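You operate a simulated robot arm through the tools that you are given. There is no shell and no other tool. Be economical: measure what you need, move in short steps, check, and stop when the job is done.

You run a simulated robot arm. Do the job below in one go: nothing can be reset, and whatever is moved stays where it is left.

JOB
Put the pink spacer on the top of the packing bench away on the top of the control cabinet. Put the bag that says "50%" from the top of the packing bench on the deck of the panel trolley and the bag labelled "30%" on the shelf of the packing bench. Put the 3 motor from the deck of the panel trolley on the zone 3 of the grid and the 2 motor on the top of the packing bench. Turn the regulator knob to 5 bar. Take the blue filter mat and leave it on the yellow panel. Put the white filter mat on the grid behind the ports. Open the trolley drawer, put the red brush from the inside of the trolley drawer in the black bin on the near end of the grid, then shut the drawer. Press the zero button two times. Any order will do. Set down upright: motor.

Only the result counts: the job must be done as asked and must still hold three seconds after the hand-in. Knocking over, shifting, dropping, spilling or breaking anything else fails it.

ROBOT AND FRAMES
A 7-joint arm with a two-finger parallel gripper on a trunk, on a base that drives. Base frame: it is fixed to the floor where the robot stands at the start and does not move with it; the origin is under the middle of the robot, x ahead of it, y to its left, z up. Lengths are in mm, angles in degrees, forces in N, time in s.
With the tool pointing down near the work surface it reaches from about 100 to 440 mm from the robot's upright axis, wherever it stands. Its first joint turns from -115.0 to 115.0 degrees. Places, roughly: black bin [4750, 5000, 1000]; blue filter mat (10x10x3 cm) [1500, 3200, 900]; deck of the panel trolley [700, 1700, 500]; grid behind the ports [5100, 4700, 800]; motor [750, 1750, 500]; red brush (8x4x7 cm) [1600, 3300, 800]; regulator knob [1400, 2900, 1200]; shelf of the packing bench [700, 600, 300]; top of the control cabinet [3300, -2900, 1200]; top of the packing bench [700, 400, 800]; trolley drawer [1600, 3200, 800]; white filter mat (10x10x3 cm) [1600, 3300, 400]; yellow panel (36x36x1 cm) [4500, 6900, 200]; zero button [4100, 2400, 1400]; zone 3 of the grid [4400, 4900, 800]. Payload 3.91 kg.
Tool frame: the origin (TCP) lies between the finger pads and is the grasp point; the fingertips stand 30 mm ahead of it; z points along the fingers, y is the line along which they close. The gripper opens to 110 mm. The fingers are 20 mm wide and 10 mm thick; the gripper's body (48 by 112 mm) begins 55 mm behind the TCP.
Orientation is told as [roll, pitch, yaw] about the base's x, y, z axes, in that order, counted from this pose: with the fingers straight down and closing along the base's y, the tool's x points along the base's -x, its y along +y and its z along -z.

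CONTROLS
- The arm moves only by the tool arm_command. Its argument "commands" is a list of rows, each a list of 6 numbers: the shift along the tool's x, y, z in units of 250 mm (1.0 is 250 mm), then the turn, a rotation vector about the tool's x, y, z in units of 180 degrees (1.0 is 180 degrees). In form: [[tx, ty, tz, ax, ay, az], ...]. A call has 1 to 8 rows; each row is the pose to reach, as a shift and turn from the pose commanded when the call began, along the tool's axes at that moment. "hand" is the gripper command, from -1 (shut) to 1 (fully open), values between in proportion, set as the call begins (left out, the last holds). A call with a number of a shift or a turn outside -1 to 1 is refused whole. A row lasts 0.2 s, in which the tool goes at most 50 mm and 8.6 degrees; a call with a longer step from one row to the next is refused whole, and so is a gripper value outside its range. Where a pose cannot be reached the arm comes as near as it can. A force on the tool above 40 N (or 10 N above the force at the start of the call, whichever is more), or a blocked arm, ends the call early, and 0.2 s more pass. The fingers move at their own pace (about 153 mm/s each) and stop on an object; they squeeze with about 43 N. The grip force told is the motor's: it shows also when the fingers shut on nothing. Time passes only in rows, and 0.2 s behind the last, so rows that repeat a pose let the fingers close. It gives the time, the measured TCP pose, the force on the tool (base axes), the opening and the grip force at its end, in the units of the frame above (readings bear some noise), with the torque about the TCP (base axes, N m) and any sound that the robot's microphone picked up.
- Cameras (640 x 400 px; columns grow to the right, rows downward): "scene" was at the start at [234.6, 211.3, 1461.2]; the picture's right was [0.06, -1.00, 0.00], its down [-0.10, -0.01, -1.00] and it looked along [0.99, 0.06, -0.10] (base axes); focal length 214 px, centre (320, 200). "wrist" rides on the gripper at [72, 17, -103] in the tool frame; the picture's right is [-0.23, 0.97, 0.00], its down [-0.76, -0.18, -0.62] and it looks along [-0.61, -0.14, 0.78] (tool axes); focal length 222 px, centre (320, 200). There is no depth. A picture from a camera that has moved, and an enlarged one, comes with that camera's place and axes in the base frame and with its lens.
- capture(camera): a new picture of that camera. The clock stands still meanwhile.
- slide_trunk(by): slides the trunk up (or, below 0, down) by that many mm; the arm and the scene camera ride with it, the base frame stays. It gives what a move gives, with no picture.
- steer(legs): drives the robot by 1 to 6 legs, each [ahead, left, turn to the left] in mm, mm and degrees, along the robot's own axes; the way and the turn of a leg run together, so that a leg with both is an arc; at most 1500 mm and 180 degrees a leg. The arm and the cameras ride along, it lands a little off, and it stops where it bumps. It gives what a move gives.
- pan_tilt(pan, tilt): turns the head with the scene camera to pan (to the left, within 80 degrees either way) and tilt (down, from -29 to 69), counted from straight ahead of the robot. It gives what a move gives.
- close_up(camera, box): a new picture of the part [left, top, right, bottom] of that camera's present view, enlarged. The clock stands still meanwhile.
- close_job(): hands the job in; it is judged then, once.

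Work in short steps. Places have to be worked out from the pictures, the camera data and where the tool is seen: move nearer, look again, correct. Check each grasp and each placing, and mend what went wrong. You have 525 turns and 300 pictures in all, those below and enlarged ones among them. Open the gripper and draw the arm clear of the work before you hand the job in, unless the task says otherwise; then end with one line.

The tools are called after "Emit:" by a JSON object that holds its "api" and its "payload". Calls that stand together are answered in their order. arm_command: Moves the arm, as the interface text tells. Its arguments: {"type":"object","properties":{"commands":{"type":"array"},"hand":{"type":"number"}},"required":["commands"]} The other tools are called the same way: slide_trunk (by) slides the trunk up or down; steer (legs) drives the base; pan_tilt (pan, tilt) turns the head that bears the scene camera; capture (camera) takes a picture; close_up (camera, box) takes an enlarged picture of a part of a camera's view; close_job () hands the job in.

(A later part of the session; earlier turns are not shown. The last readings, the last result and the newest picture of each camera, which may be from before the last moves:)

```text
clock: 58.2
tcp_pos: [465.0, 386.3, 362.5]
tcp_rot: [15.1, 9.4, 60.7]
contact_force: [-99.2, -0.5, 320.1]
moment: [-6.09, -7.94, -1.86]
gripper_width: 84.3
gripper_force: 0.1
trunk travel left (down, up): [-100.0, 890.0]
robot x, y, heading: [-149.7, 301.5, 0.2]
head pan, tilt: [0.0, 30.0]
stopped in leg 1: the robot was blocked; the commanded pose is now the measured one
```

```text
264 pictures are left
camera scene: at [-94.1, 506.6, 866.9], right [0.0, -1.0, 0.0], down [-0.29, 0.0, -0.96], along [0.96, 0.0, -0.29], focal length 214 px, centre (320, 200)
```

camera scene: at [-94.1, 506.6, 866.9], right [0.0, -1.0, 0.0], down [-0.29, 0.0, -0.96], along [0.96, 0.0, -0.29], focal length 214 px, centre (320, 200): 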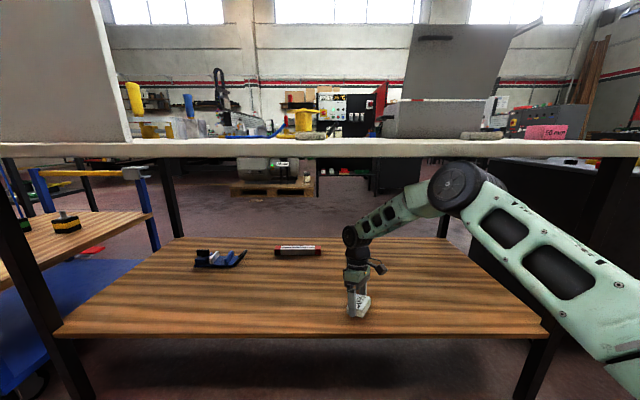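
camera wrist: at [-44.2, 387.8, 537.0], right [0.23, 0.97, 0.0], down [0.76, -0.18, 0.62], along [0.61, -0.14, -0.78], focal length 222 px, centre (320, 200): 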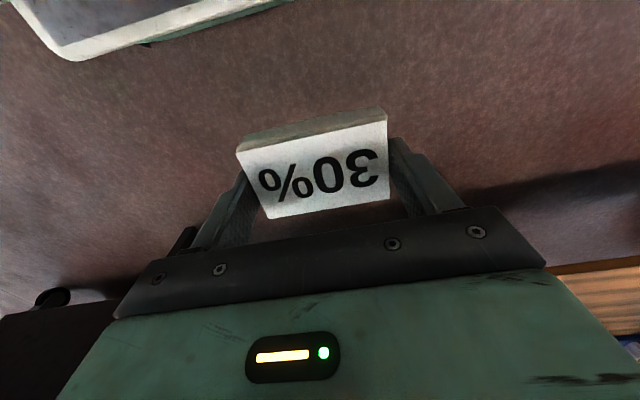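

The elbow is now below the top's edge. I raise the trunk somewhat to unload the hand from the shelf.

Emit:
{"api": "slide_trunk", "payload": {"by": 60}}

Emit:
{"api": "capture", "payload": {"camera": "scene"}}

```text
clock: 58.5
tcp_pos: [467.6, 383.8, 366.1]
tcp_rot: [18.9, 15.0, 70.3]
contact_force: [-52.8, -19.2, 294.3]
moment: [-5.74, -8.37, -1.6]
gripper_width: 84.9
gripper_force: 0.0
trunk travel left (down, up): [-108.0, 882.0]
robot x, y, heading: [-151.3, 299.5, -0.1]
head pan, tilt: [0.0, 30.0]
stopped: the arm was blocked; the commanded pose is now the measured one
```

```text
263 pictures are left
camera scene: at [-95.0, 504.6, 873.5], right [0.0, -1.0, 0.0], down [-0.29, 0.0, -0.96], along [0.96, 0.0, -0.29], focal length 214 px, centre (320, 200)
```

scene: 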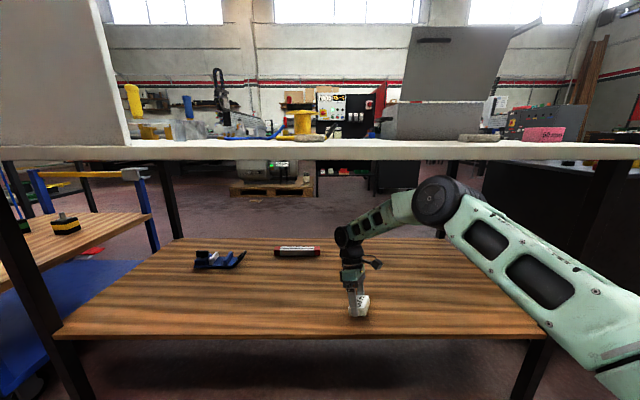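

The arm creeps under load. I try lifting the hand in very small steps.

Emit:
{"api": "arm_command", "payload": {"commands": [[0, 0, -0.02, 0, 0, 0], [0, 0, -0.04, 0, 0, 0], [0, 0, -0.06, 0, 0, 0], [0, 0, -0.08, 0, 0, 0], [0, 0, -0.1, 0, 0, 0], [0, 0, -0.12, 0, 0, 0], [0, 0, -0.14, 0, 0, 0], [0, 0, -0.16, 0, 0, 0]], "hand": 1}}

Emit:
{"api": "capture", "payload": {"camera": "scene"}}

```text
clock: 58.9
tcp_pos: [470.0, 381.7, 368.0]
tcp_rot: [25.2, 19.6, 80.8]
contact_force: [-27.1, -8.3, 278.4]
moment: [-4.2, -7.96, -0.63]
gripper_width: 85.2
gripper_force: 0.1
trunk travel left (down, up): [-108.0, 882.0]
robot x, y, heading: [-146.1, 293.1, -0.7]
head pan, tilt: [0.0, 30.0]
stopped in row 1: the arm was blocked; the commanded pose is now the measured one
```

```text
262 pictures are left
camera scene: at [-85.2, 496.3, 870.1], right [-0.01, -1.0, 0.0], down [-0.3, 0.0, -0.95], along [0.95, -0.01, -0.3], focal length 214 px, centre (320, 200)
```

scene: 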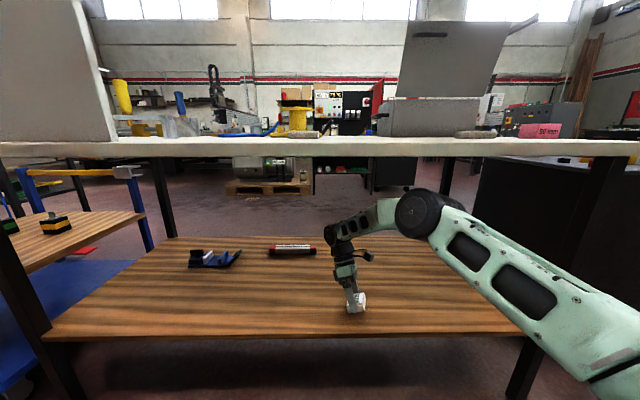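

Tilt slowly decreases. I repeat small lifts.

Emit:
{"api": "arm_command", "payload": {"commands": [[0, 0, -0.02, 0, 0, 0], [0, 0, -0.04, 0, 0, 0]]}}

Emit:
{"api": "arm_command", "payload": {"commands": [[0, 0, -0.02, 0, 0, 0], [0, 0, -0.04, 0, 0, 0]]}}

Emit:
{"api": "capture", "payload": {"camera": "scene"}}

```text
clock: 59.2
tcp_pos: [471.0, 377.6, 371.8]
tcp_rot: [30.8, 21.0, 90.6]
contact_force: [-9.3, -1.8, 268.1]
moment: [-2.77, -7.65, -0.07]
gripper_width: 86.1
gripper_force: 0.0
trunk travel left (down, up): [-108.0, 882.0]
robot x, y, heading: [-150.8, 275.3, -1.9]
head pan, tilt: [0.0, 30.0]
stopped in row 1: the arm was blocked; the commanded pose is now the measured one
```

```text
clock: 59.5
tcp_pos: [477.7, 373.8, 376.0]
tcp_rot: [40.8, 21.0, 102.5]
contact_force: [11.4, 10.3, 259.5]
moment: [-1.37, -6.68, 0.33]
gripper_width: 86.7
gripper_force: 0.0
trunk travel left (down, up): [-108.0, 882.0]
robot x, y, heading: [-149.9, 261.1, -3.4]
head pan, tilt: [0.0, 30.0]
stopped in row 1: the arm was blocked; the commanded pose is now the measured one
```

```text
261 pictures are left
camera scene: at [-37.3, 458.3, 853.1], right [-0.06, -1.0, 0.0], down [-0.35, 0.02, -0.94], along [0.94, -0.05, -0.35], focal length 214 px, centre (320, 200)
```

scene: 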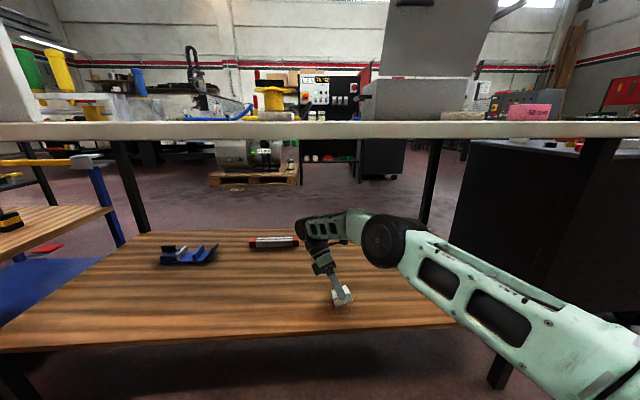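

Tilt is down to 9.5°. I command a stronger straight-up lift to unload faster.

Emit:
{"api": "arm_command", "payload": {"commands": [[0.064, 0.11, -0.127, 0, 0, 0], [0.128, 0.22, -0.254, 0, 0, 0]]}}

Emit:
{"api": "capture", "payload": {"camera": "scene"}}

```text
clock: 59.9
tcp_pos: [492.0, 361.7, 377.0]
tcp_rot: [47.4, 12.4, 110.1]
contact_force: [-22.3, 111.0, 254.2]
moment: [6.81, -2.11, 1.46]
gripper_width: 82.7
gripper_force: 0.0
trunk travel left (down, up): [-108.0, 882.0]
robot x, y, heading: [-152.9, 232.8, -5.3]
head pan, tilt: [0.0, 30.0]
stopped in row 1: the arm was blocked; the commanded pose is now the measured one
```

```text
260 pictures are left
camera scene: at [14.4, 423.6, 831.5], right [-0.09, -1.0, 0.0], down [-0.4, 0.04, -0.91], along [0.91, -0.08, -0.41], focal length 214 px, centre (320, 200)
```

scene: 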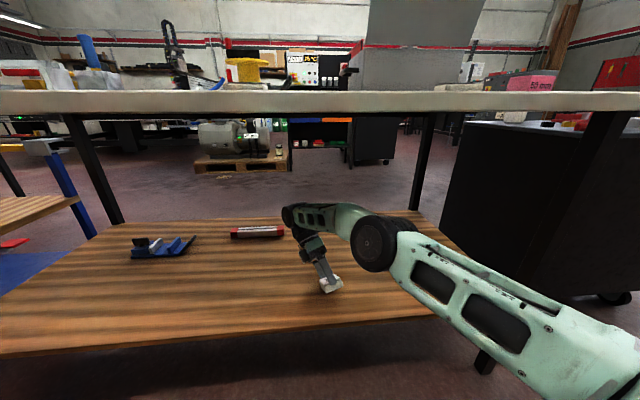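

Only 6° of tip left. I repeat the lift.

Emit:
{"api": "arm_command", "payload": {"commands": [[0.064, 0.11, -0.127, 0, 0, 0], [0.128, 0.22, -0.254, 0, 0, 0]]}}

Emit:
{"api": "capture", "payload": {"camera": "scene"}}

```text
clock: 60.2
tcp_pos: [493.1, 357.8, 376.5]
tcp_rot: [41.5, 8.5, 114.5]
contact_force: [58.3, 67.0, 216.6]
moment: [5.84, -7.31, 0.6]
gripper_width: 85.6
gripper_force: 0.0
trunk travel left (down, up): [-108.0, 882.0]
robot x, y, heading: [-158.7, 219.3, -5.9]
head pan, tilt: [0.0, 30.0]
stopped in row 1: the force on the tool passed its limit (the readings are from after the stop); the commanded pose is now the measured one
```

```text
259 pictures are left
camera scene: at [-7.5, 411.1, 839.5], right [-0.1, -0.99, 0.0], down [-0.38, 0.04, -0.92], along [0.92, -0.1, -0.38], focal length 214 px, centre (320, 200)
```

scene: 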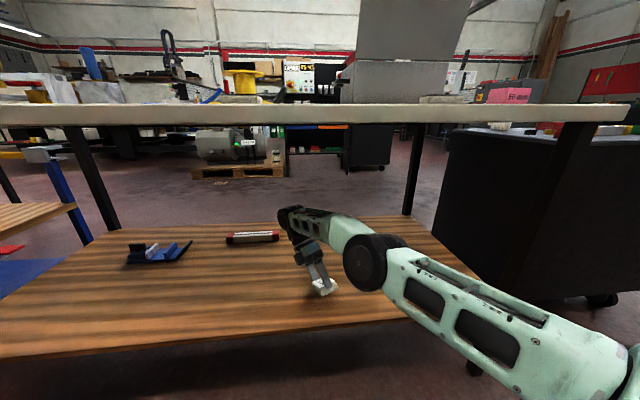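

Slightly reversed. I try the trunk raise now, which lifts the whole arm.

Emit:
{"api": "slide_trunk", "payload": {"by": 100}}

Emit:
{"api": "capture", "payload": {"camera": "scene"}}

```text
clock: 60.4
tcp_pos: [499.5, 356.2, 375.4]
tcp_rot: [37.5, 5.5, 118.4]
contact_force: [-11.4, 32.0, 242.8]
moment: [5.39, -4.1, 0.76]
gripper_width: 85.6
gripper_force: 0.0
trunk travel left (down, up): [-111.0, 879.0]
robot x, y, heading: [-161.9, 219.0, -6.0]
head pan, tilt: [0.0, 30.0]
stopped: the force on the tool passed its limit (the readings are from after the stop); the commanded pose is now the measured one
```

```text
258 pictures are left
camera scene: at [-22.2, 412.1, 848.1], right [-0.1, -0.99, 0.0], down [-0.37, 0.04, -0.93], along [0.92, -0.09, -0.37], focal length 214 px, centre (320, 200)
```

scene: 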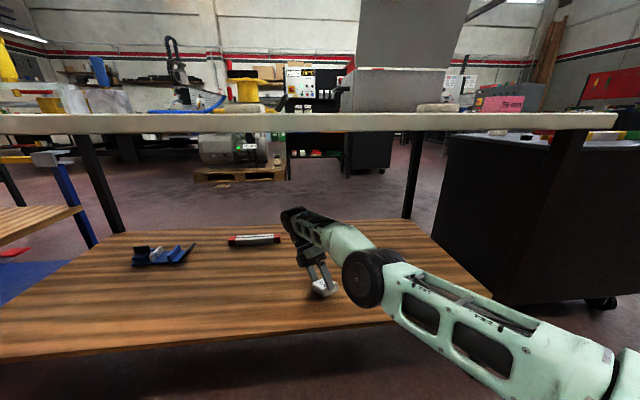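

I repeat the straight-up lift with the tool axes recomputed.

Emit:
{"api": "arm_command", "payload": {"commands": [[0.017, 0.109, -0.142, 0, 0, 0], [0.034, 0.218, -0.284, 0, 0, 0]]}}

Emit:
{"api": "arm_command", "payload": {"commands": [[0.017, 0.109, -0.142, 0, 0, 0], [0.034, 0.218, -0.284, 0, 0, 0]]}}

Emit:
{"api": "capture", "payload": {"camera": "scene"}}

```text
clock: 60.8
tcp_pos: [527.7, 360.9, 358.5]
tcp_rot: [37.6, 0.2, 120.5]
contact_force: [-166.4, -13.7, 327.4]
moment: [-0.7, 9.07, 1.54]
gripper_width: 27.6
gripper_force: 0.1
out of reach, approached as far as the arm can: row 1
trunk travel left (down, up): [-111.0, 879.0]
robot x, y, heading: [-155.4, 230.4, -5.1]
head pan, tilt: [0.0, 30.0]
stopped in row 1: the arm was blocked; the commanded pose is now the measured one
```

```text
clock: 61.1
tcp_pos: [529.3, 361.9, 358.6]
tcp_rot: [39.9, -0.3, 121.3]
contact_force: [-11.4, -1.5, 274.2]
moment: [-2.35, 5.14, 1.23]
gripper_width: 25.0
gripper_force: 0.0
out of reach, approached as far as the arm can: row 1
trunk travel left (down, up): [-111.0, 879.0]
robot x, y, heading: [-160.5, 243.5, -3.9]
head pan, tilt: [0.0, 30.0]
stopped in row 1: the arm was blocked; the commanded pose is now the measured one
```

```text
257 pictures are left
camera scene: at [8.9, 435.2, 830.7], right [-0.07, -1.0, 0.0], down [-0.41, 0.03, -0.91], along [0.91, -0.06, -0.41], focal length 214 px, centre (320, 200)
```

scene: 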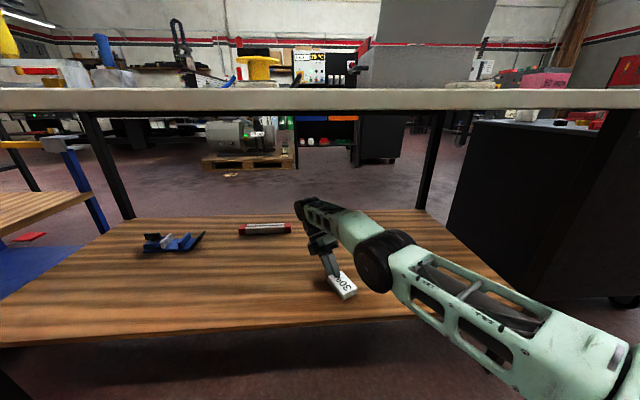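

Straight up is out of reach in this stretched pose, so I lift up and back toward the robot instead.

Emit:
{"api": "arm_command", "payload": {"commands": [[-0.006, 0.164, -0.076, 0, 0, 0], [-0.012, 0.328, -0.152, 0, 0, 0]]}}

Emit:
{"api": "arm_command", "payload": {"commands": [[-0.006, 0.164, -0.076, 0, 0, 0], [-0.012, 0.328, -0.152, 0, 0, 0]]}}

Emit:
{"api": "capture", "payload": {"camera": "scene"}}

```text
clock: 61.5
tcp_pos: [549.1, 365.8, 355.8]
tcp_rot: [41.0, -5.1, 122.0]
contact_force: [-105.6, 44.1, 300.9]
moment: [-3.19, 8.34, -1.05]
gripper_width: 21.4
gripper_force: 0.0
trunk travel left (down, up): [-111.0, 879.0]
robot x, y, heading: [-164.0, 241.5, -4.2]
head pan, tilt: [0.0, 30.0]
stopped in row 1: the arm was blocked; the commanded pose is now the measured one
```

```text
clock: 61.8
tcp_pos: [563.1, 375.0, 356.9]
tcp_rot: [38.9, -3.0, 122.4]
contact_force: [13.0, 15.9, 247.3]
moment: [-2.07, -0.11, -0.52]
gripper_width: 26.8
gripper_force: 0.1
trunk travel left (down, up): [-111.0, 879.0]
robot x, y, heading: [-162.6, 249.0, -2.7]
head pan, tilt: [0.0, 30.0]
stopped in row 1: the arm was blocked; the commanded pose is now the measured one
```

```text
256 pictures are left
camera scene: at [44.1, 446.2, 807.1], right [-0.05, -1.0, 0.0], down [-0.46, 0.02, -0.89], along [0.89, -0.04, -0.46], focal length 214 px, centre (320, 200)
```

scene: 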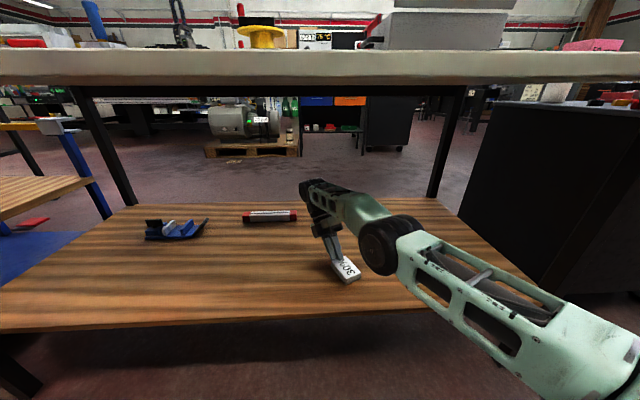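

Only about 2.6° of tip remains. I repeat.

Emit:
{"api": "arm_command", "payload": {"commands": [[-0.006, 0.164, -0.076, 0, 0, 0], [-0.012, 0.328, -0.152, 0, 0, 0]]}}

Emit:
{"api": "arm_command", "payload": {"commands": [[-0.006, 0.164, -0.076, 0, 0, 0], [-0.012, 0.328, -0.152, 0, 0, 0]]}}

Emit:
{"api": "capture", "payload": {"camera": "scene"}}

```text
clock: 62.1
tcp_pos: [583.3, 382.8, 354.6]
tcp_rot: [38.5, -4.9, 123.3]
contact_force: [33.4, 47.2, 203.4]
moment: [0.2, -1.13, 0.24]
gripper_width: 16.5
gripper_force: 0.0
trunk travel left (down, up): [-111.0, 879.0]
robot x, y, heading: [-162.1, 254.9, -2.7]
head pan, tilt: [0.0, 30.0]
stopped in row 1: the arm was blocked; the commanded pose is now the measured one
```

```text
clock: 62.8
tcp_pos: [547.1, 350.8, 409.1]
tcp_rot: [43.5, -4.7, 122.4]
contact_force: [0.9, 0.1, -0.4]
moment: [0.02, 0.0, -0.05]
gripper_width: 110.2
gripper_force: 0.0
trunk travel left (down, up): [-111.0, 879.0]
robot x, y, heading: [-162.8, 252.6, -3.1]
head pan, tilt: [0.0, 30.0]
```

```text
255 pictures are left
camera scene: at [80.5, 445.0, 780.5], right [-0.05, -1.0, 0.0], down [-0.5, 0.02, -0.87], along [0.86, -0.04, -0.5], focal length 214 px, centre (320, 200)
```

scene: 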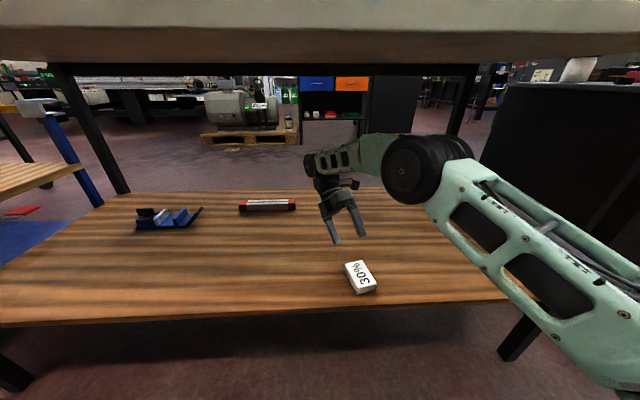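

The robot is back on its wheels, the hand is open and the 30% bag lies on the shelf near (448,325). I raise the trunk slightly and back out.

Emit:
{"api": "slide_trunk", "payload": {"by": 30}}

Emit:
{"api": "steer", "payload": {"legs": [[-400, 0, 0]]}}

Emit:
{"api": "capture", "payload": {"camera": "scene"}}

```text
clock: 63.5
tcp_pos: [548.0, 355.0, 444.7]
tcp_rot: [43.4, -5.0, 122.5]
contact_force: [0.1, -0.1, -0.2]
moment: [-0.01, 0.02, -0.01]
gripper_width: 110.1
gripper_force: 0.1
trunk travel left (down, up): [-141.0, 849.0]
robot x, y, heading: [-162.5, 248.9, -2.9]
head pan, tilt: [0.0, 30.0]
```

```text
clock: 66.1
tcp_pos: [203.4, 411.8, 444.3]
tcp_rot: [43.4, -4.8, 125.4]
contact_force: [0.4, 0.5, 0.1]
moment: [-0.01, 0.03, 0.0]
gripper_width: 109.8
gripper_force: 0.1
trunk travel left (down, up): [-141.0, 849.0]
robot x, y, heading: [-500.4, 276.4, -0.2]
head pan, tilt: [0.0, 30.0]
stopped in leg 1: the robot was blocked; the commanded pose is now the measured one
```

```text
254 pictures are left
camera scene: at [-267.7, 480.5, 813.1], right [0.0, -1.0, 0.0], down [-0.5, 0.0, -0.87], along [0.87, 0.0, -0.5], focal length 214 px, centre (320, 200)
```

scene: 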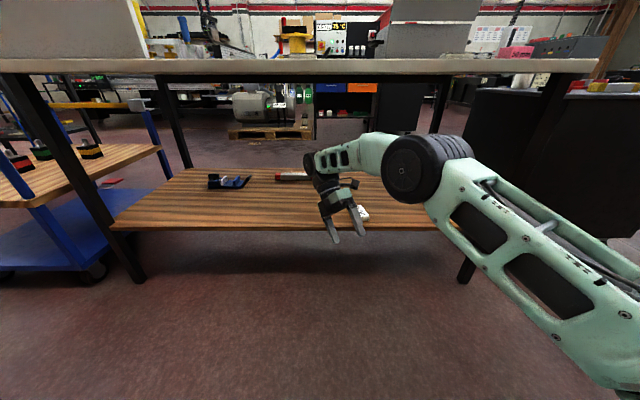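

The robot is free (something behind it at x≈-500 stopped it). I now bring the arm back to a tidy tool-down pose in two calls, retracting while turning.

Emit:
{"api": "arm_command", "payload": {"commands": [[-0.04, 0.088, 0.0465, 0.0102, -0.0156, 0.0416], [-0.08, 0.176, 0.093, 0.0204, -0.0311, 0.0833], [-0.12, 0.264, 0.1395, 0.0307, -0.0467, 0.1249], [-0.16, 0.352, 0.186, 0.0409, -0.0623, 0.1665], [-0.2, 0.441, 0.2325, 0.0511, -0.0778, 0.2081], [-0.24, 0.529, 0.279, 0.0613, -0.0934, 0.2498], [-0.28, 0.617, 0.3255, 0.0715, -0.109, 0.2914], [-0.319, 0.705, 0.372, 0.0818, -0.1245, 0.333]]}}

Emit:
{"api": "capture", "payload": {"camera": "scene"}}

```text
clock: 67.9
tcp_pos: [3.0, 363.7, 504.4]
tcp_rot: [23.2, 10.9, 63.0]
contact_force: [-0.6, 0.3, 0.6]
moment: [0.0, -0.01, -0.01]
gripper_width: 110.0
gripper_force: 0.1
trunk travel left (down, up): [-141.0, 849.0]
robot x, y, heading: [-503.2, 274.0, 0.1]
head pan, tilt: [0.0, 30.0]
```

```text
253 pictures are left
camera scene: at [-267.7, 480.5, 813.1], right [0.0, -1.0, 0.0], down [-0.5, 0.0, -0.87], along [0.87, 0.0, -0.5], focal length 214 px, centre (320, 200)
```

scene: 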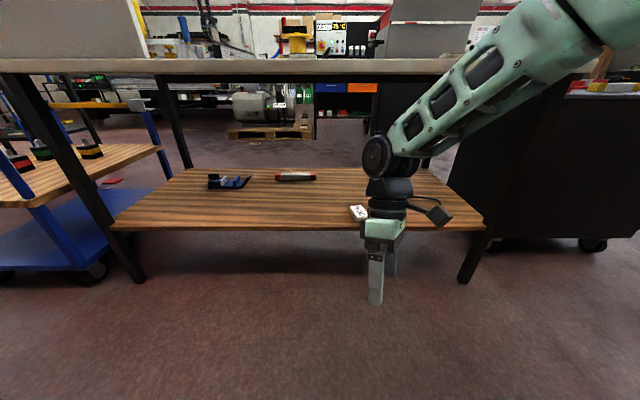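

Good; I finish the second half of the turn.

Emit:
{"api": "arm_command", "payload": {"commands": [[0.026, 0.025, 0.016, 0.0102, -0.0156, 0.0416], [0.05, 0.05, 0.032, 0.0204, -0.0311, 0.0833], [0.077, 0.075, 0.048, 0.0307, -0.0467, 0.1249], [0.103, 0.1, 0.064, 0.0409, -0.0623, 0.1665], [0.129, 0.125, 0.08, 0.0511, -0.0778, 0.2081], [0.154, 0.15, 0.096, 0.0613, -0.0934, 0.2498], [0.18, 0.175, 0.112, 0.0715, -0.109, 0.2914], [0.206, 0.2, 0.129, 0.0818, -0.1245, 0.333]]}}

Emit:
{"api": "pan_tilt", "payload": {"pan": 60, "tilt": 15}}

Emit:
{"api": "capture", "payload": {"camera": "scene"}}

```text
clock: 69.7
tcp_pos: [-72.3, 342.0, 505.5]
tcp_rot: [0.1, -0.1, -0.1]
contact_force: [-0.2, -0.3, -0.8]
moment: [0.01, 0.01, -0.02]
gripper_width: 110.0
gripper_force: 0.1
trunk travel left (down, up): [-141.0, 849.0]
robot x, y, heading: [-502.2, 272.5, 0.3]
head pan, tilt: [0.0, 30.0]
```

```text
clock: 71.0
tcp_pos: [-73.5, 341.8, 505.2]
tcp_rot: [0.1, 0.1, 0.0]
contact_force: [0.8, -0.6, -0.3]
moment: [0.0, -0.05, 0.01]
gripper_width: 110.2
gripper_force: 0.0
trunk travel left (down, up): [-141.0, 849.0]
robot x, y, heading: [-498.8, 273.8, 0.2]
head pan, tilt: [60.0, 15.0]
```

```text
252 pictures are left
camera scene: at [-311.5, 561.2, 837.3], right [0.87, -0.5, 0.0], down [-0.13, -0.22, -0.97], along [0.48, 0.84, -0.26], focal length 214 px, centre (320, 200)
```

scene: 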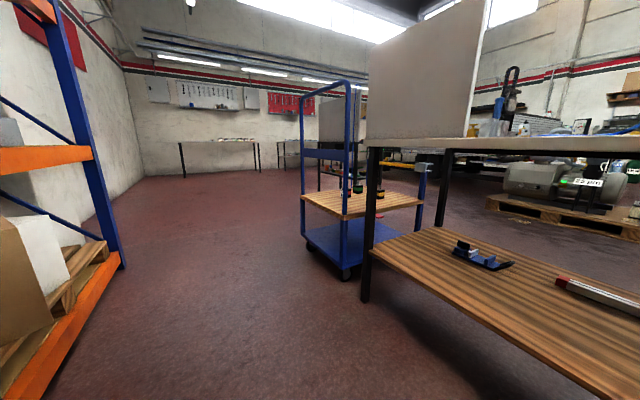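

The panel trolley with motors shows at the left beyond the bench. Next the 50% bag: I raise the trunk and swing the arm a little to the right for the approach.

Emit:
{"api": "slide_trunk", "payload": {"by": 400}}

Emit:
{"api": "slide_trunk", "payload": {"by": 109}}

Emit:
{"api": "arm_command", "payload": {"commands": [[0.064, -0.102, 0, 0, 0, 0], [0.128, -0.204, 0, 0, 0, 0], [0.192, -0.307, 0, 0, 0, 0], [0.256, -0.41, 0, 0, 0, 0], [0.32, -0.512, 0, 0, 0, 0], [0.32, -0.512, 0, 0, 0, 0]]}}

Emit:
{"api": "pan_tilt", "payload": {"pan": 0, "tilt": 45}}

Emit:
{"api": "capture", "payload": {"camera": "scene"}}

```text
clock: 74.8
tcp_pos: [-73.4, 341.6, 905.6]
tcp_rot: [0.0, 0.0, 0.0]
contact_force: [1.1, 0.1, 0.6]
moment: [-0.02, -0.02, -0.01]
gripper_width: 110.3
gripper_force: 0.0
trunk travel left (down, up): [-541.0, 449.0]
robot x, y, heading: [-499.5, 273.8, 0.1]
head pan, tilt: [60.0, 15.0]
```

```text
clock: 76.2
tcp_pos: [-73.5, 342.4, 1014.8]
tcp_rot: [0.1, -0.1, 0.0]
contact_force: [0.5, 0.9, -0.4]
moment: [-0.03, 0.02, 0.0]
gripper_width: 110.0
gripper_force: 0.1
trunk travel left (down, up): [-650.0, 340.0]
robot x, y, heading: [-501.8, 275.9, 0.0]
head pan, tilt: [60.0, 15.0]
```

```text
clock: 77.7
tcp_pos: [-95.5, 245.2, 1061.7]
tcp_rot: [0.1, -0.1, -0.1]
contact_force: [-0.2, -1.1, -0.2]
moment: [-0.01, -0.01, 0.01]
gripper_width: 110.0
gripper_force: 0.1
out of reach, approached as far as the arm can: row 2, 3, 4, 5, 6
trunk travel left (down, up): [-650.0, 340.0]
robot x, y, heading: [-498.8, 269.9, -0.1]
head pan, tilt: [60.0, 15.0]
```

```text
clock: 79.0
tcp_pos: [-94.9, 245.1, 1062.6]
tcp_rot: [0.1, 0.0, -0.1]
contact_force: [0.6, -0.5, 0.0]
moment: [0.0, -0.03, -0.01]
gripper_width: 109.8
gripper_force: 0.1
trunk travel left (down, up): [-650.0, 340.0]
robot x, y, heading: [-501.4, 277.6, 0.1]
head pan, tilt: [0.0, 45.0]
```

```text
251 pictures are left
camera scene: at [-276.8, 480.5, 1299.6], right [0.0, -1.0, 0.0], down [-0.71, 0.0, -0.71], along [0.71, 0.0, -0.71], focal length 214 px, centre (320, 200)
```

scene: 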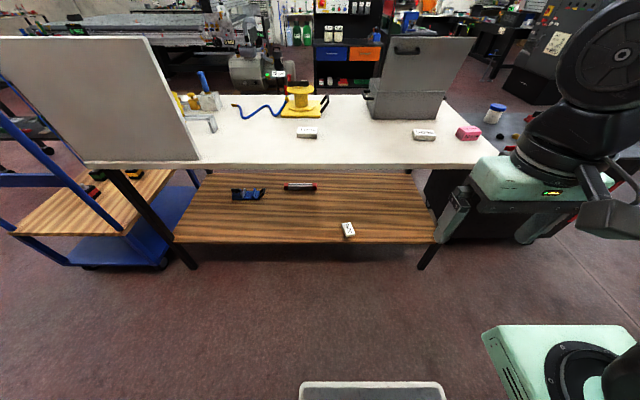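

The arm's own axis appears to stand about 200 ahead and 130 right of the robot's middle, so reach ahead is larger than I assumed. I drive to about (0,60) in front of the bench.

Emit:
{"api": "steer", "payload": {"legs": [[100, -215, 0], [400, 0, 0]]}}

Emit:
{"api": "pan_tilt", "payload": {"pan": 0, "tilt": 60}}

Emit:
{"api": "capture", "payload": {"camera": "scene"}}

```text
clock: 82.8
tcp_pos: [408.9, 28.0, 1061.3]
tcp_rot: [0.2, -0.1, -0.2]
contact_force: [-0.2, -0.4, 0.9]
moment: [0.02, 0.02, 0.03]
gripper_width: 109.9
gripper_force: 0.0
trunk travel left (down, up): [-650.0, 340.0]
robot x, y, heading: [4.1, 58.3, 0.0]
head pan, tilt: [0.0, 45.0]
```

```text
clock: 83.6
tcp_pos: [411.8, 28.1, 1061.7]
tcp_rot: [-0.1, 0.1, -0.3]
contact_force: [-0.1, 0.4, -0.4]
moment: [0.01, -0.01, 0.03]
gripper_width: 110.2
gripper_force: 0.1
trunk travel left (down, up): [-650.0, 340.0]
robot x, y, heading: [5.2, 61.1, -0.0]
head pan, tilt: [0.0, 60.0]
```

```text
250 pictures are left
camera scene: at [213.2, 265.2, 1280.1], right [0.0, -1.0, 0.0], down [-0.87, 0.0, -0.5], along [0.5, 0.0, -0.87], focal length 214 px, centre (320, 200)
```

scene: 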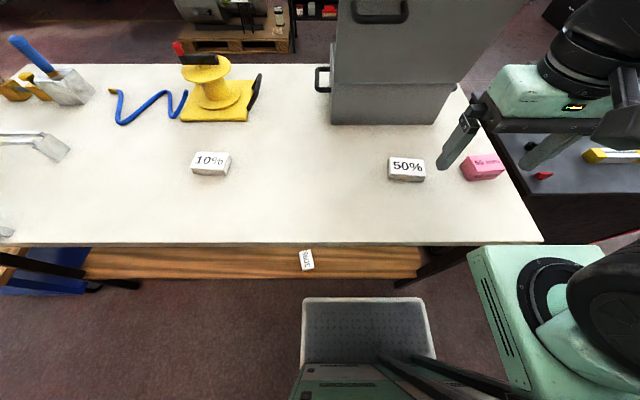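

50% bag ≈(530,62). I move over it at z≈990.

Emit:
{"api": "arm_command", "payload": {"commands": [[-0.12, 0.034, 0.05, 0, 0, 0], [-0.24, 0.068, 0.12, 0, 0, 0], [-0.36, 0.102, 0.2, 0, 0, 0], [-0.48, 0.136, 0.288, 0, 0, 0], [-0.48, 0.136, 0.288, 0, 0, 0]]}}

Emit:
{"api": "capture", "payload": {"camera": "wrist"}}

```text
clock: 84.8
tcp_pos: [529.6, 62.8, 990.3]
tcp_rot: [0.1, 0.0, -0.1]
contact_force: [0.6, 0.8, -0.6]
moment: [0.01, -0.03, 0.02]
gripper_width: 110.2
gripper_force: 0.0
trunk travel left (down, up): [-650.0, 340.0]
robot x, y, heading: [5.3, 58.1, -0.2]
head pan, tilt: [0.0, 60.0]
```

```text
249 pictures are left
camera wrist: at [457.0, 80.5, 1094.8], right [0.23, 0.97, 0.0], down [0.76, -0.18, 0.62], along [0.61, -0.14, -0.78], focal length 222 px, centre (320, 200)
```

wrist: 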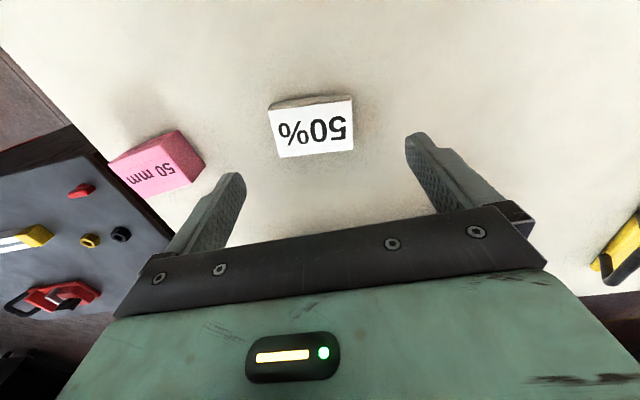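

Bag centre ≈(534,55), turned about -3.5°. I correct and go down to z≈884.

Emit:
{"api": "arm_command", "payload": {"commands": [[-0.018, -0.036, 0.1, 0, 0, 0.019], [-0.018, -0.036, 0.2, 0, 0, 0.019], [-0.018, -0.036, 0.3, 0, 0, 0.019]]}}

Emit:
{"api": "capture", "payload": {"camera": "wrist"}}

```text
clock: 85.6
tcp_pos: [535.2, 53.8, 914.4]
tcp_rot: [0.1, 0.1, -3.6]
contact_force: [0.2, -0.4, 0.3]
moment: [-0.05, -0.07, 0.02]
gripper_width: 109.9
gripper_force: 0.1
trunk travel left (down, up): [-650.0, 340.0]
robot x, y, heading: [3.5, 59.6, -0.4]
head pan, tilt: [0.0, 60.0]
```

```text
248 pictures are left
camera wrist: at [462.0, 74.9, 1017.7], right [0.29, 0.96, 0.0], down [0.75, -0.23, 0.62], along [0.6, -0.18, -0.78], focal length 222 px, centre (320, 200)
```

wrist: 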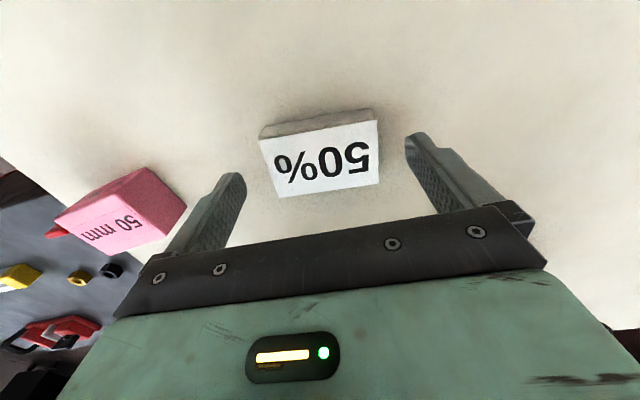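

Well centred. I go down the last 31 mm and close.

Emit:
{"api": "arm_command", "payload": {"commands": [[0, 0, 0.05, 0, 0, 0], [0, 0, 0.1, 0, 0, 0], [0, 0, 0.124, 0, 0, 0]]}}

Emit:
{"api": "arm_command", "payload": {"commands": [[0, 0, 0, 0, 0, 0], [0, 0, 0, 0, 0, 0], [0, 0, 0, 0, 0, 0], [0, 0, -0.1, 0, 0, 0], [0, 0, -0.25, 0, 0, 0], [0, 0, -0.4, 0, 0, 0], [0, 0, -0.5, 0, 0, 0]], "hand": -1}}

Emit:
{"api": "capture", "payload": {"camera": "wrist"}}

```text
clock: 86.4
tcp_pos: [533.5, 54.1, 882.4]
tcp_rot: [0.1, 0.1, -3.7]
contact_force: [0.0, 0.7, -0.4]
moment: [0.0, 0.0, -0.01]
gripper_width: 110.1
gripper_force: 0.0
trunk travel left (down, up): [-650.0, 340.0]
robot x, y, heading: [2.7, 58.5, -0.0]
head pan, tilt: [0.0, 60.0]
```

```text
clock: 88.0
tcp_pos: [532.4, 52.5, 1007.9]
tcp_rot: [0.0, 0.1, -3.6]
contact_force: [0.0, 0.8, -0.8]
moment: [0.04, 0.04, 0.01]
gripper_width: 84.2
gripper_force: 43.2
trunk travel left (down, up): [-650.0, 340.0]
robot x, y, heading: [5.2, 57.1, -0.2]
head pan, tilt: [0.0, 60.0]
```

```text
247 pictures are left
camera wrist: at [461.2, 73.0, 1111.1], right [0.29, 0.96, 0.0], down [0.75, -0.23, 0.62], along [0.6, -0.18, -0.78], focal length 222 px, centre (320, 200)
```

wrist: 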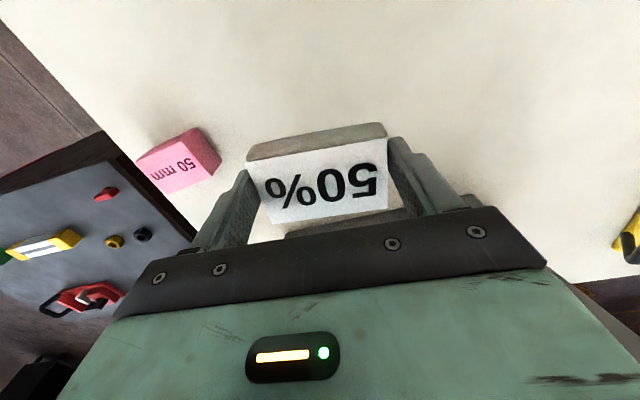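

50% bag held. I back off and drive left to face the panel trolley, then look.

Emit:
{"api": "steer", "payload": {"legs": [[-200, 0, 0], [0, 1450, 0], [0, 200, 0]]}}

Emit:
{"api": "pan_tilt", "payload": {"pan": 0, "tilt": 45}}

Emit:
{"api": "capture", "payload": {"camera": "scene"}}

```text
clock: 93.6
tcp_pos: [326.6, 899.9, 1007.0]
tcp_rot: [-0.3, 0.4, -4.2]
contact_force: [-0.4, -4.7, -0.1]
moment: [0.48, -0.11, -0.17]
gripper_width: 84.1
gripper_force: 43.5
trunk travel left (down, up): [-650.0, 340.0]
robot x, y, heading: [-203.9, 908.4, 0.7]
head pan, tilt: [0.0, 60.0]
stopped in leg 2: the force on the tool passed its limit (the readings are from after the stop); the commanded pose is now the measured one
```

```text
clock: 94.3
tcp_pos: [325.3, 899.7, 1006.4]
tcp_rot: [-0.3, 0.5, -4.2]
contact_force: [0.1, -8.1, -2.0]
moment: [0.77, 0.04, -0.39]
gripper_width: 84.0
gripper_force: 43.1
trunk travel left (down, up): [-650.0, 340.0]
robot x, y, heading: [-201.5, 909.5, 0.7]
head pan, tilt: [0.0, 45.0]
```

```text
246 pictures are left
camera scene: at [18.7, 1116.5, 1299.5], right [0.01, -1.0, 0.0], down [-0.71, -0.01, -0.71], along [0.71, 0.01, -0.71], focal length 214 px, centre (320, 200)
```

scene: 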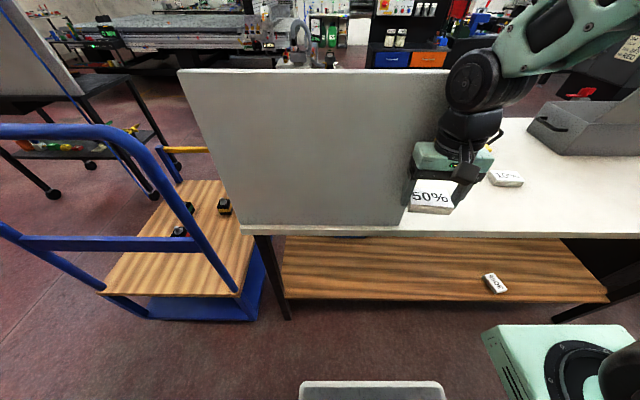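

The hand brushed the upright panel on the bench's left end. I move right to release and then back off further.

Emit:
{"api": "steer", "payload": {"legs": [[0, -60, 0], [-220, 0, 0]]}}

Emit:
{"api": "capture", "payload": {"camera": "scene"}}

```text
clock: 96.6
tcp_pos: [104.4, 837.6, 1006.7]
tcp_rot: [-0.4, 0.4, -4.2]
contact_force: [0.4, 0.4, -0.9]
moment: [0.04, 0.02, 0.0]
gripper_width: 83.8
gripper_force: 43.2
trunk travel left (down, up): [-650.0, 340.0]
robot x, y, heading: [-423.1, 845.5, 0.8]
head pan, tilt: [0.0, 45.0]
```

```text
245 pictures are left
camera scene: at [-202.9, 1054.1, 1299.5], right [0.01, -1.0, 0.0], down [-0.71, -0.01, -0.71], along [0.71, 0.01, -0.71], focal length 214 px, centre (320, 200)
```

scene: 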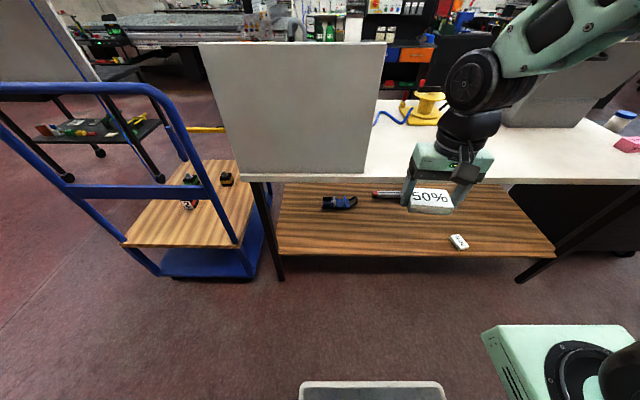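

The panel stayed in place. The trolley has a tall handle frame at its near end, so I'll work from its left side: drive to about (-350,2500), turn to face -y and look.

Emit:
{"api": "steer", "payload": {"legs": [[60, 0, 0], [0, 1400, 0], [0, 250, 0], [0, 0, -90]]}}

Emit:
{"api": "pan_tilt", "payload": {"pan": 50, "tilt": 25}}

Emit:
{"api": "capture", "payload": {"camera": "scene"}}

```text
clock: 109.3
tcp_pos: [-402.4, 1951.3, 1007.0]
tcp_rot: [-0.3, 0.4, -93.1]
contact_force: [0.4, -0.1, -0.6]
moment: [0.0, 0.02, 0.02]
gripper_width: 83.6
gripper_force: 42.8
trunk travel left (down, up): [-650.0, 340.0]
robot x, y, heading: [-402.7, 2480.9, -88.0]
head pan, tilt: [0.0, 45.0]
```

```text
clock: 110.5
tcp_pos: [-401.3, 1950.0, 1007.8]
tcp_rot: [-0.3, 0.4, -93.0]
contact_force: [0.2, -0.4, -1.0]
moment: [0.01, 0.0, 0.03]
gripper_width: 83.8
gripper_force: 42.9
trunk travel left (down, up): [-650.0, 340.0]
robot x, y, heading: [-406.0, 2477.3, -88.0]
head pan, tilt: [50.0, 25.0]
```

```text
244 pictures are left
camera scene: at [-122.4, 2288.2, 1330.1], right [-0.62, -0.79, 0.0], down [-0.33, 0.26, -0.91], along [0.71, -0.56, -0.42], focal length 214 px, centre (320, 200)
```

scene: 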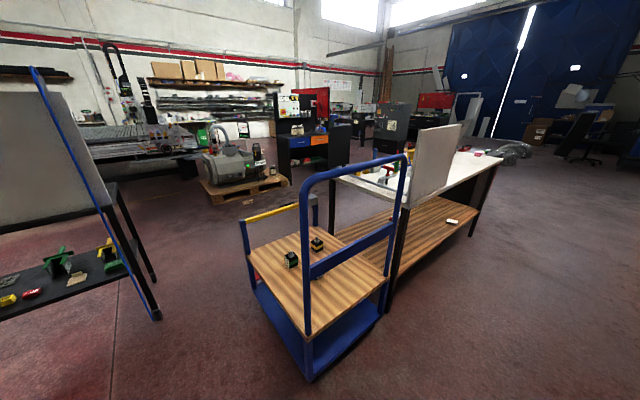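

The trolley's left side is open (deck edge y≈1985, x 330–1000). I back up so the arm clears the handle frame, then strafe to x≈810.

Emit:
{"api": "steer", "payload": {"legs": [[-220, 0, -2], [0, 1215, 0]]}}

Emit:
{"api": "pan_tilt", "payload": {"pan": 0, "tilt": 50}}

Emit:
{"api": "capture", "payload": {"camera": "scene"}}

```text
clock: 117.9
tcp_pos: [762.7, 2147.5, 1004.8]
tcp_rot: [-0.3, 0.4, -97.2]
contact_force: [-0.2, -0.4, -0.7]
moment: [0.0, 0.03, 0.02]
gripper_width: 83.8
gripper_force: 42.4
trunk travel left (down, up): [-650.0, 340.0]
robot x, y, heading: [796.4, 2674.0, -92.1]
head pan, tilt: [50.0, 25.0]
```

```text
clock: 119.1
tcp_pos: [761.3, 2147.3, 1007.1]
tcp_rot: [-0.3, 0.5, -97.1]
contact_force: [0.4, -0.8, -0.5]
moment: [-0.02, 0.0, 0.03]
gripper_width: 83.8
gripper_force: 42.9
trunk travel left (down, up): [-650.0, 340.0]
robot x, y, heading: [795.9, 2675.0, -92.0]
head pan, tilt: [0.0, 50.0]
```

```text
243 pictures are left
camera scene: at [994.3, 2449.2, 1292.7], right [-1.0, 0.04, 0.0], down [0.03, 0.77, -0.64], along [-0.02, -0.64, -0.77], focal length 214 px, centre (320, 200)
```

scene: 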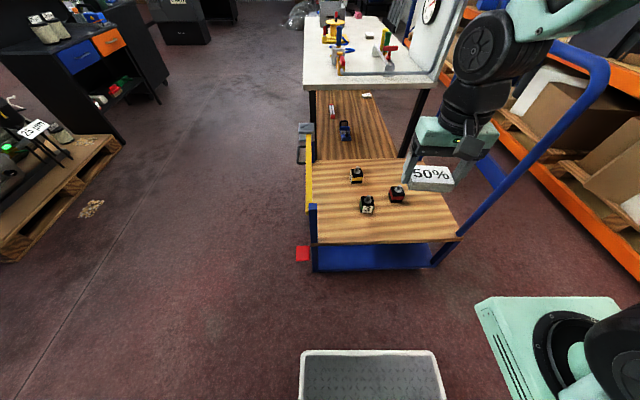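

Three motors stand on the deck; I enlarge them to read the numbers.

Emit:
{"api": "close_up", "payload": {"camera": "scene", "box": [300, 150, 460, 250]}}

```text
4.00 times, centred on (380, 200) of scene
camera zoom: at [994.3, 2449.2, 1292.7], right [-1.0, 0.04, 0.0], down [0.03, 0.77, -0.64], along [-0.02, -0.64, -0.77], focal length 858 px, centre (80, 200)
```

zoom: 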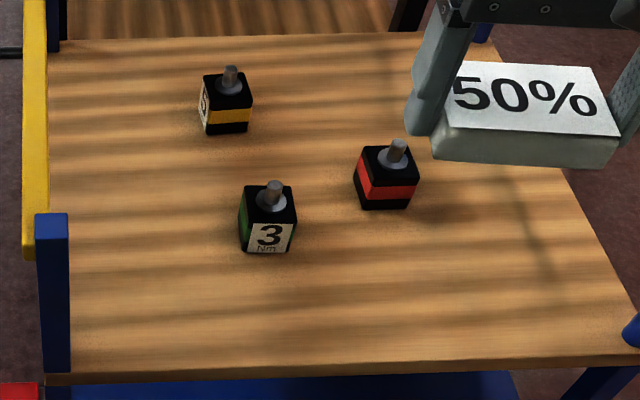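

Motor 3 is the green one at ≈(758,1866); red ≈(605,1806), yellow ≈(780,1673). I drive up to the deck and plan to set the bag at the free spot ≈(490,1900).

Emit:
{"api": "steer", "payload": {"legs": [[315, 0, 2]]}}

Emit:
{"api": "capture", "payload": {"camera": "scene"}}

```text
clock: 121.2
tcp_pos: [774.8, 1834.0, 1006.4]
tcp_rot: [-0.2, 0.3, -95.2]
contact_force: [0.4, 0.3, 0.0]
moment: [-0.01, -0.01, 0.03]
gripper_width: 83.7
gripper_force: 42.6
trunk travel left (down, up): [-650.0, 340.0]
robot x, y, heading: [789.3, 2361.8, -90.4]
head pan, tilt: [0.0, 50.0]
```

```text
241 pictures are left
camera scene: at [995.7, 2144.2, 1292.6], right [-1.0, 0.0, 0.0], down [0.0, 0.77, -0.64], along [0.0, -0.64, -0.77], focal length 214 px, centre (320, 200)
```

scene: 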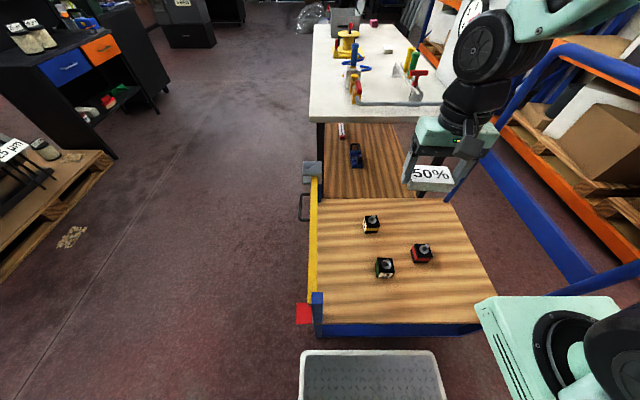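

Cross-view puts the deck at z≈455, motor 3 ≈(740,1835), red ≈(590,1787). I move the bag sideways to (530,1900) while high.

Emit:
{"api": "arm_command", "payload": {"commands": [[0.03, -0.165, 0, 0, 0, 0], [0.06, -0.33, 0, 0, 0, 0], [0.09, -0.495, 0, 0, 0, 0], [0.12, -0.66, 0, 0, 0, 0], [0.15, -0.825, 0, 0, 0, 0], [0.178, -0.99, 0, 0, 0, 0], [0.178, -0.99, 0, 0, 0, 0]]}}

Emit:
{"api": "capture", "payload": {"camera": "scene"}}

```text
clock: 122.8
tcp_pos: [532.8, 1901.1, 1006.3]
tcp_rot: [-0.2, 0.4, -95.1]
contact_force: [-0.3, 0.3, -0.2]
moment: [-0.01, -0.02, 0.05]
gripper_width: 83.9
gripper_force: 43.1
trunk travel left (down, up): [-650.0, 340.0]
robot x, y, heading: [793.5, 2360.0, -89.9]
head pan, tilt: [0.0, 50.0]
```

```text
240 pictures are left
camera scene: at [995.7, 2144.3, 1292.6], right [-1.0, 0.0, 0.0], down [0.0, 0.77, -0.64], along [0.0, -0.64, -0.77], focal length 214 px, centre (320, 200)
```

scene: 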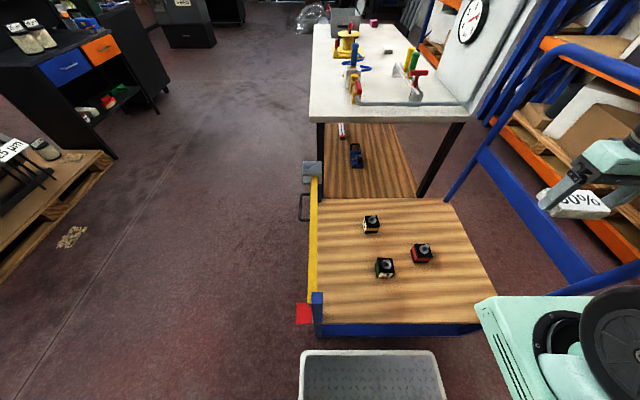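

Clear of the frame. I lower the trunk by 380 and look with the wrist.

Emit:
{"api": "slide_trunk", "payload": {"by": -380}}

Emit:
{"api": "capture", "payload": {"camera": "scene"}}

Emit:
{"api": "capture", "payload": {"camera": "wrist"}}

```text
clock: 126.5
tcp_pos: [533.3, 1902.0, 625.6]
tcp_rot: [-0.3, 0.4, -95.1]
contact_force: [0.0, -0.1, -1.4]
moment: [0.0, 0.0, 0.03]
gripper_width: 83.8
gripper_force: 42.9
trunk travel left (down, up): [-270.0, 720.0]
robot x, y, heading: [788.7, 2364.1, -90.4]
head pan, tilt: [0.0, 50.0]
```

```text
239 pictures are left
camera scene: at [995.7, 2144.3, 912.7], right [-1.0, 0.0, 0.0], down [0.0, 0.77, -0.64], along [0.0, -0.64, -0.77], focal length 214 px, centre (320, 200)
```

scene: 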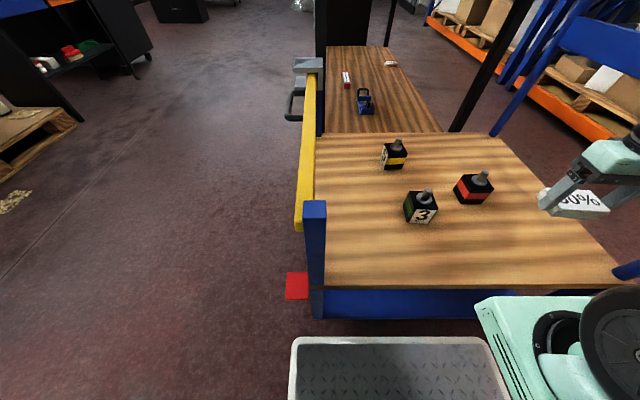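

```text
238 pictures are left
camera wrist: at [556.6, 1971.5, 730.3], right [0.95, -0.31, -0.01], down [-0.24, -0.75, 0.62], along [-0.2, -0.59, -0.79], focal length 222 px, centre (320, 200)
```

wrist: 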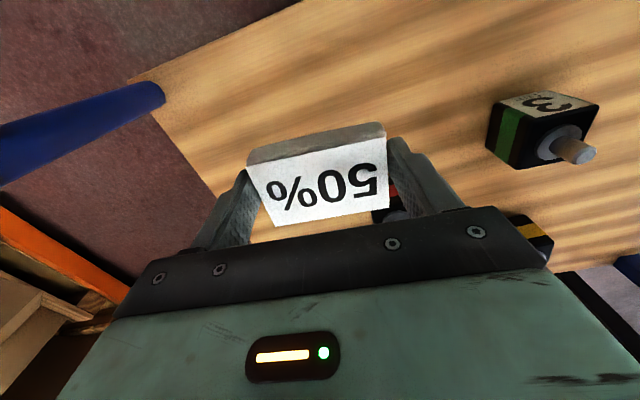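

Deck z ≈461 from the two heights, so release is at TCP z≈493. I lower straight down.

Emit:
{"api": "arm_command", "payload": {"commands": [[0, 0, 0.15, 0, 0, 0], [0, 0, 0.3, 0, 0, 0], [0, 0, 0.42, 0, 0, 0], [0, 0, 0.48, 0, 0, 0], [0, 0, 0.51, 0, 0, 0], [0, 0, 0.53, 0, 0, 0], [0, 0, 0.54, 0, 0, 0]]}}

Emit:
{"api": "capture", "payload": {"camera": "scene"}}

```text
clock: 128.2
tcp_pos: [531.2, 1899.6, 492.2]
tcp_rot: [-0.3, 0.3, -95.2]
contact_force: [2.3, 5.9, 35.3]
moment: [-0.37, -0.62, 0.03]
gripper_width: 84.0
gripper_force: 42.8
out of reach, approached as far as the arm can: row 4, 5, 6, 7
trunk travel left (down, up): [-270.0, 720.0]
robot x, y, heading: [793.1, 2368.4, -90.4]
head pan, tilt: [0.0, 50.0]
stopped in row 7: the force on the tool passed its limit (the readings are from after the stop); the commanded pose is now the measured one
```

```text
237 pictures are left
camera scene: at [996.1, 2145.0, 913.0], right [-1.0, 0.0, 0.0], down [0.0, 0.77, -0.64], along [0.0, -0.64, -0.77], focal length 214 px, centre (320, 200)
```

scene: 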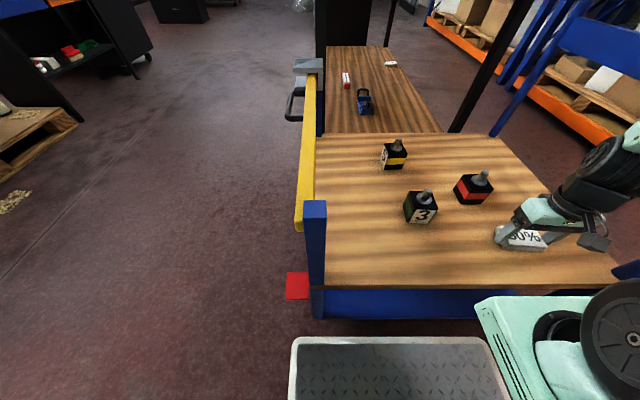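

The bag rests on the deck (z 492, force 35 N). I open the hand and rise.

Emit:
{"api": "arm_command", "payload": {"commands": [[0, 0, 0, 0, 0, 0], [0, 0, 0, 0, 0, 0], [0, 0, -0.1, 0, 0, 0], [0, 0, -0.25, 0, 0, 0], [0, 0, -0.4, 0, 0, 0], [0, 0, -0.55, 0, 0, 0]], "hand": 1}}

Emit:
{"api": "capture", "payload": {"camera": "wrist"}}

```text
clock: 129.6
tcp_pos: [530.7, 1900.0, 629.7]
tcp_rot: [-0.3, 0.4, -95.2]
contact_force: [-0.2, -0.3, -0.1]
moment: [0.0, 0.0, 0.02]
gripper_width: 110.0
gripper_force: 0.0
trunk travel left (down, up): [-270.0, 720.0]
robot x, y, heading: [792.4, 2366.2, -90.2]
head pan, tilt: [0.0, 50.0]
```

```text
236 pictures are left
camera wrist: at [554.5, 1970.2, 735.2], right [0.95, -0.31, -0.01], down [-0.24, -0.75, 0.62], along [-0.2, -0.59, -0.79], focal length 222 px, centre (320, 200)
```

wrist: 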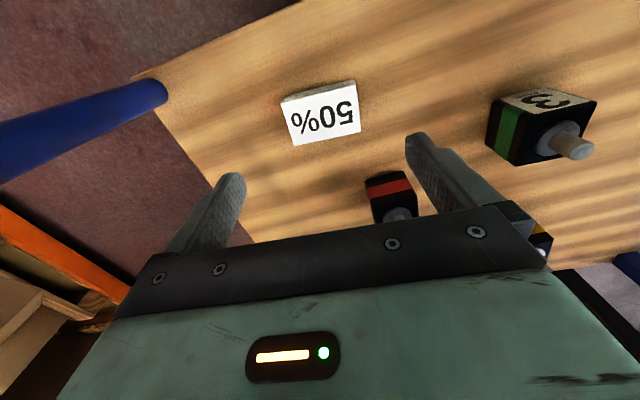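

Bag placed. Now I read the labels of the yellow and red motors.

Emit:
{"api": "close_up", "payload": {"camera": "scene", "box": [360, 120, 520, 220]}}

```text
4.00 times, centred on (440, 170) of scene
camera zoom: at [995.7, 2144.3, 912.6], right [-1.0, 0.0, 0.0], down [0.0, 0.77, -0.64], along [0.0, -0.64, -0.77], focal length 858 px, centre (-160, 320)
```

zoom: 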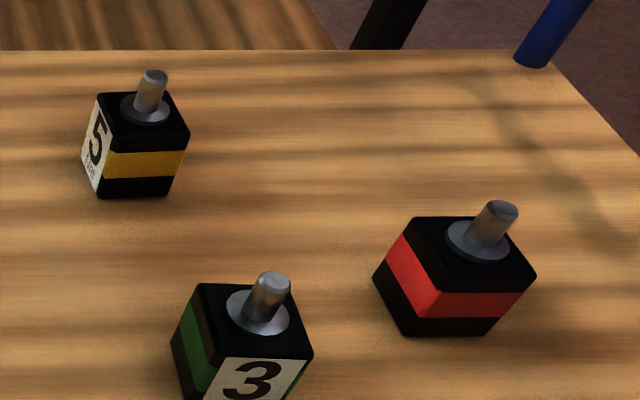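

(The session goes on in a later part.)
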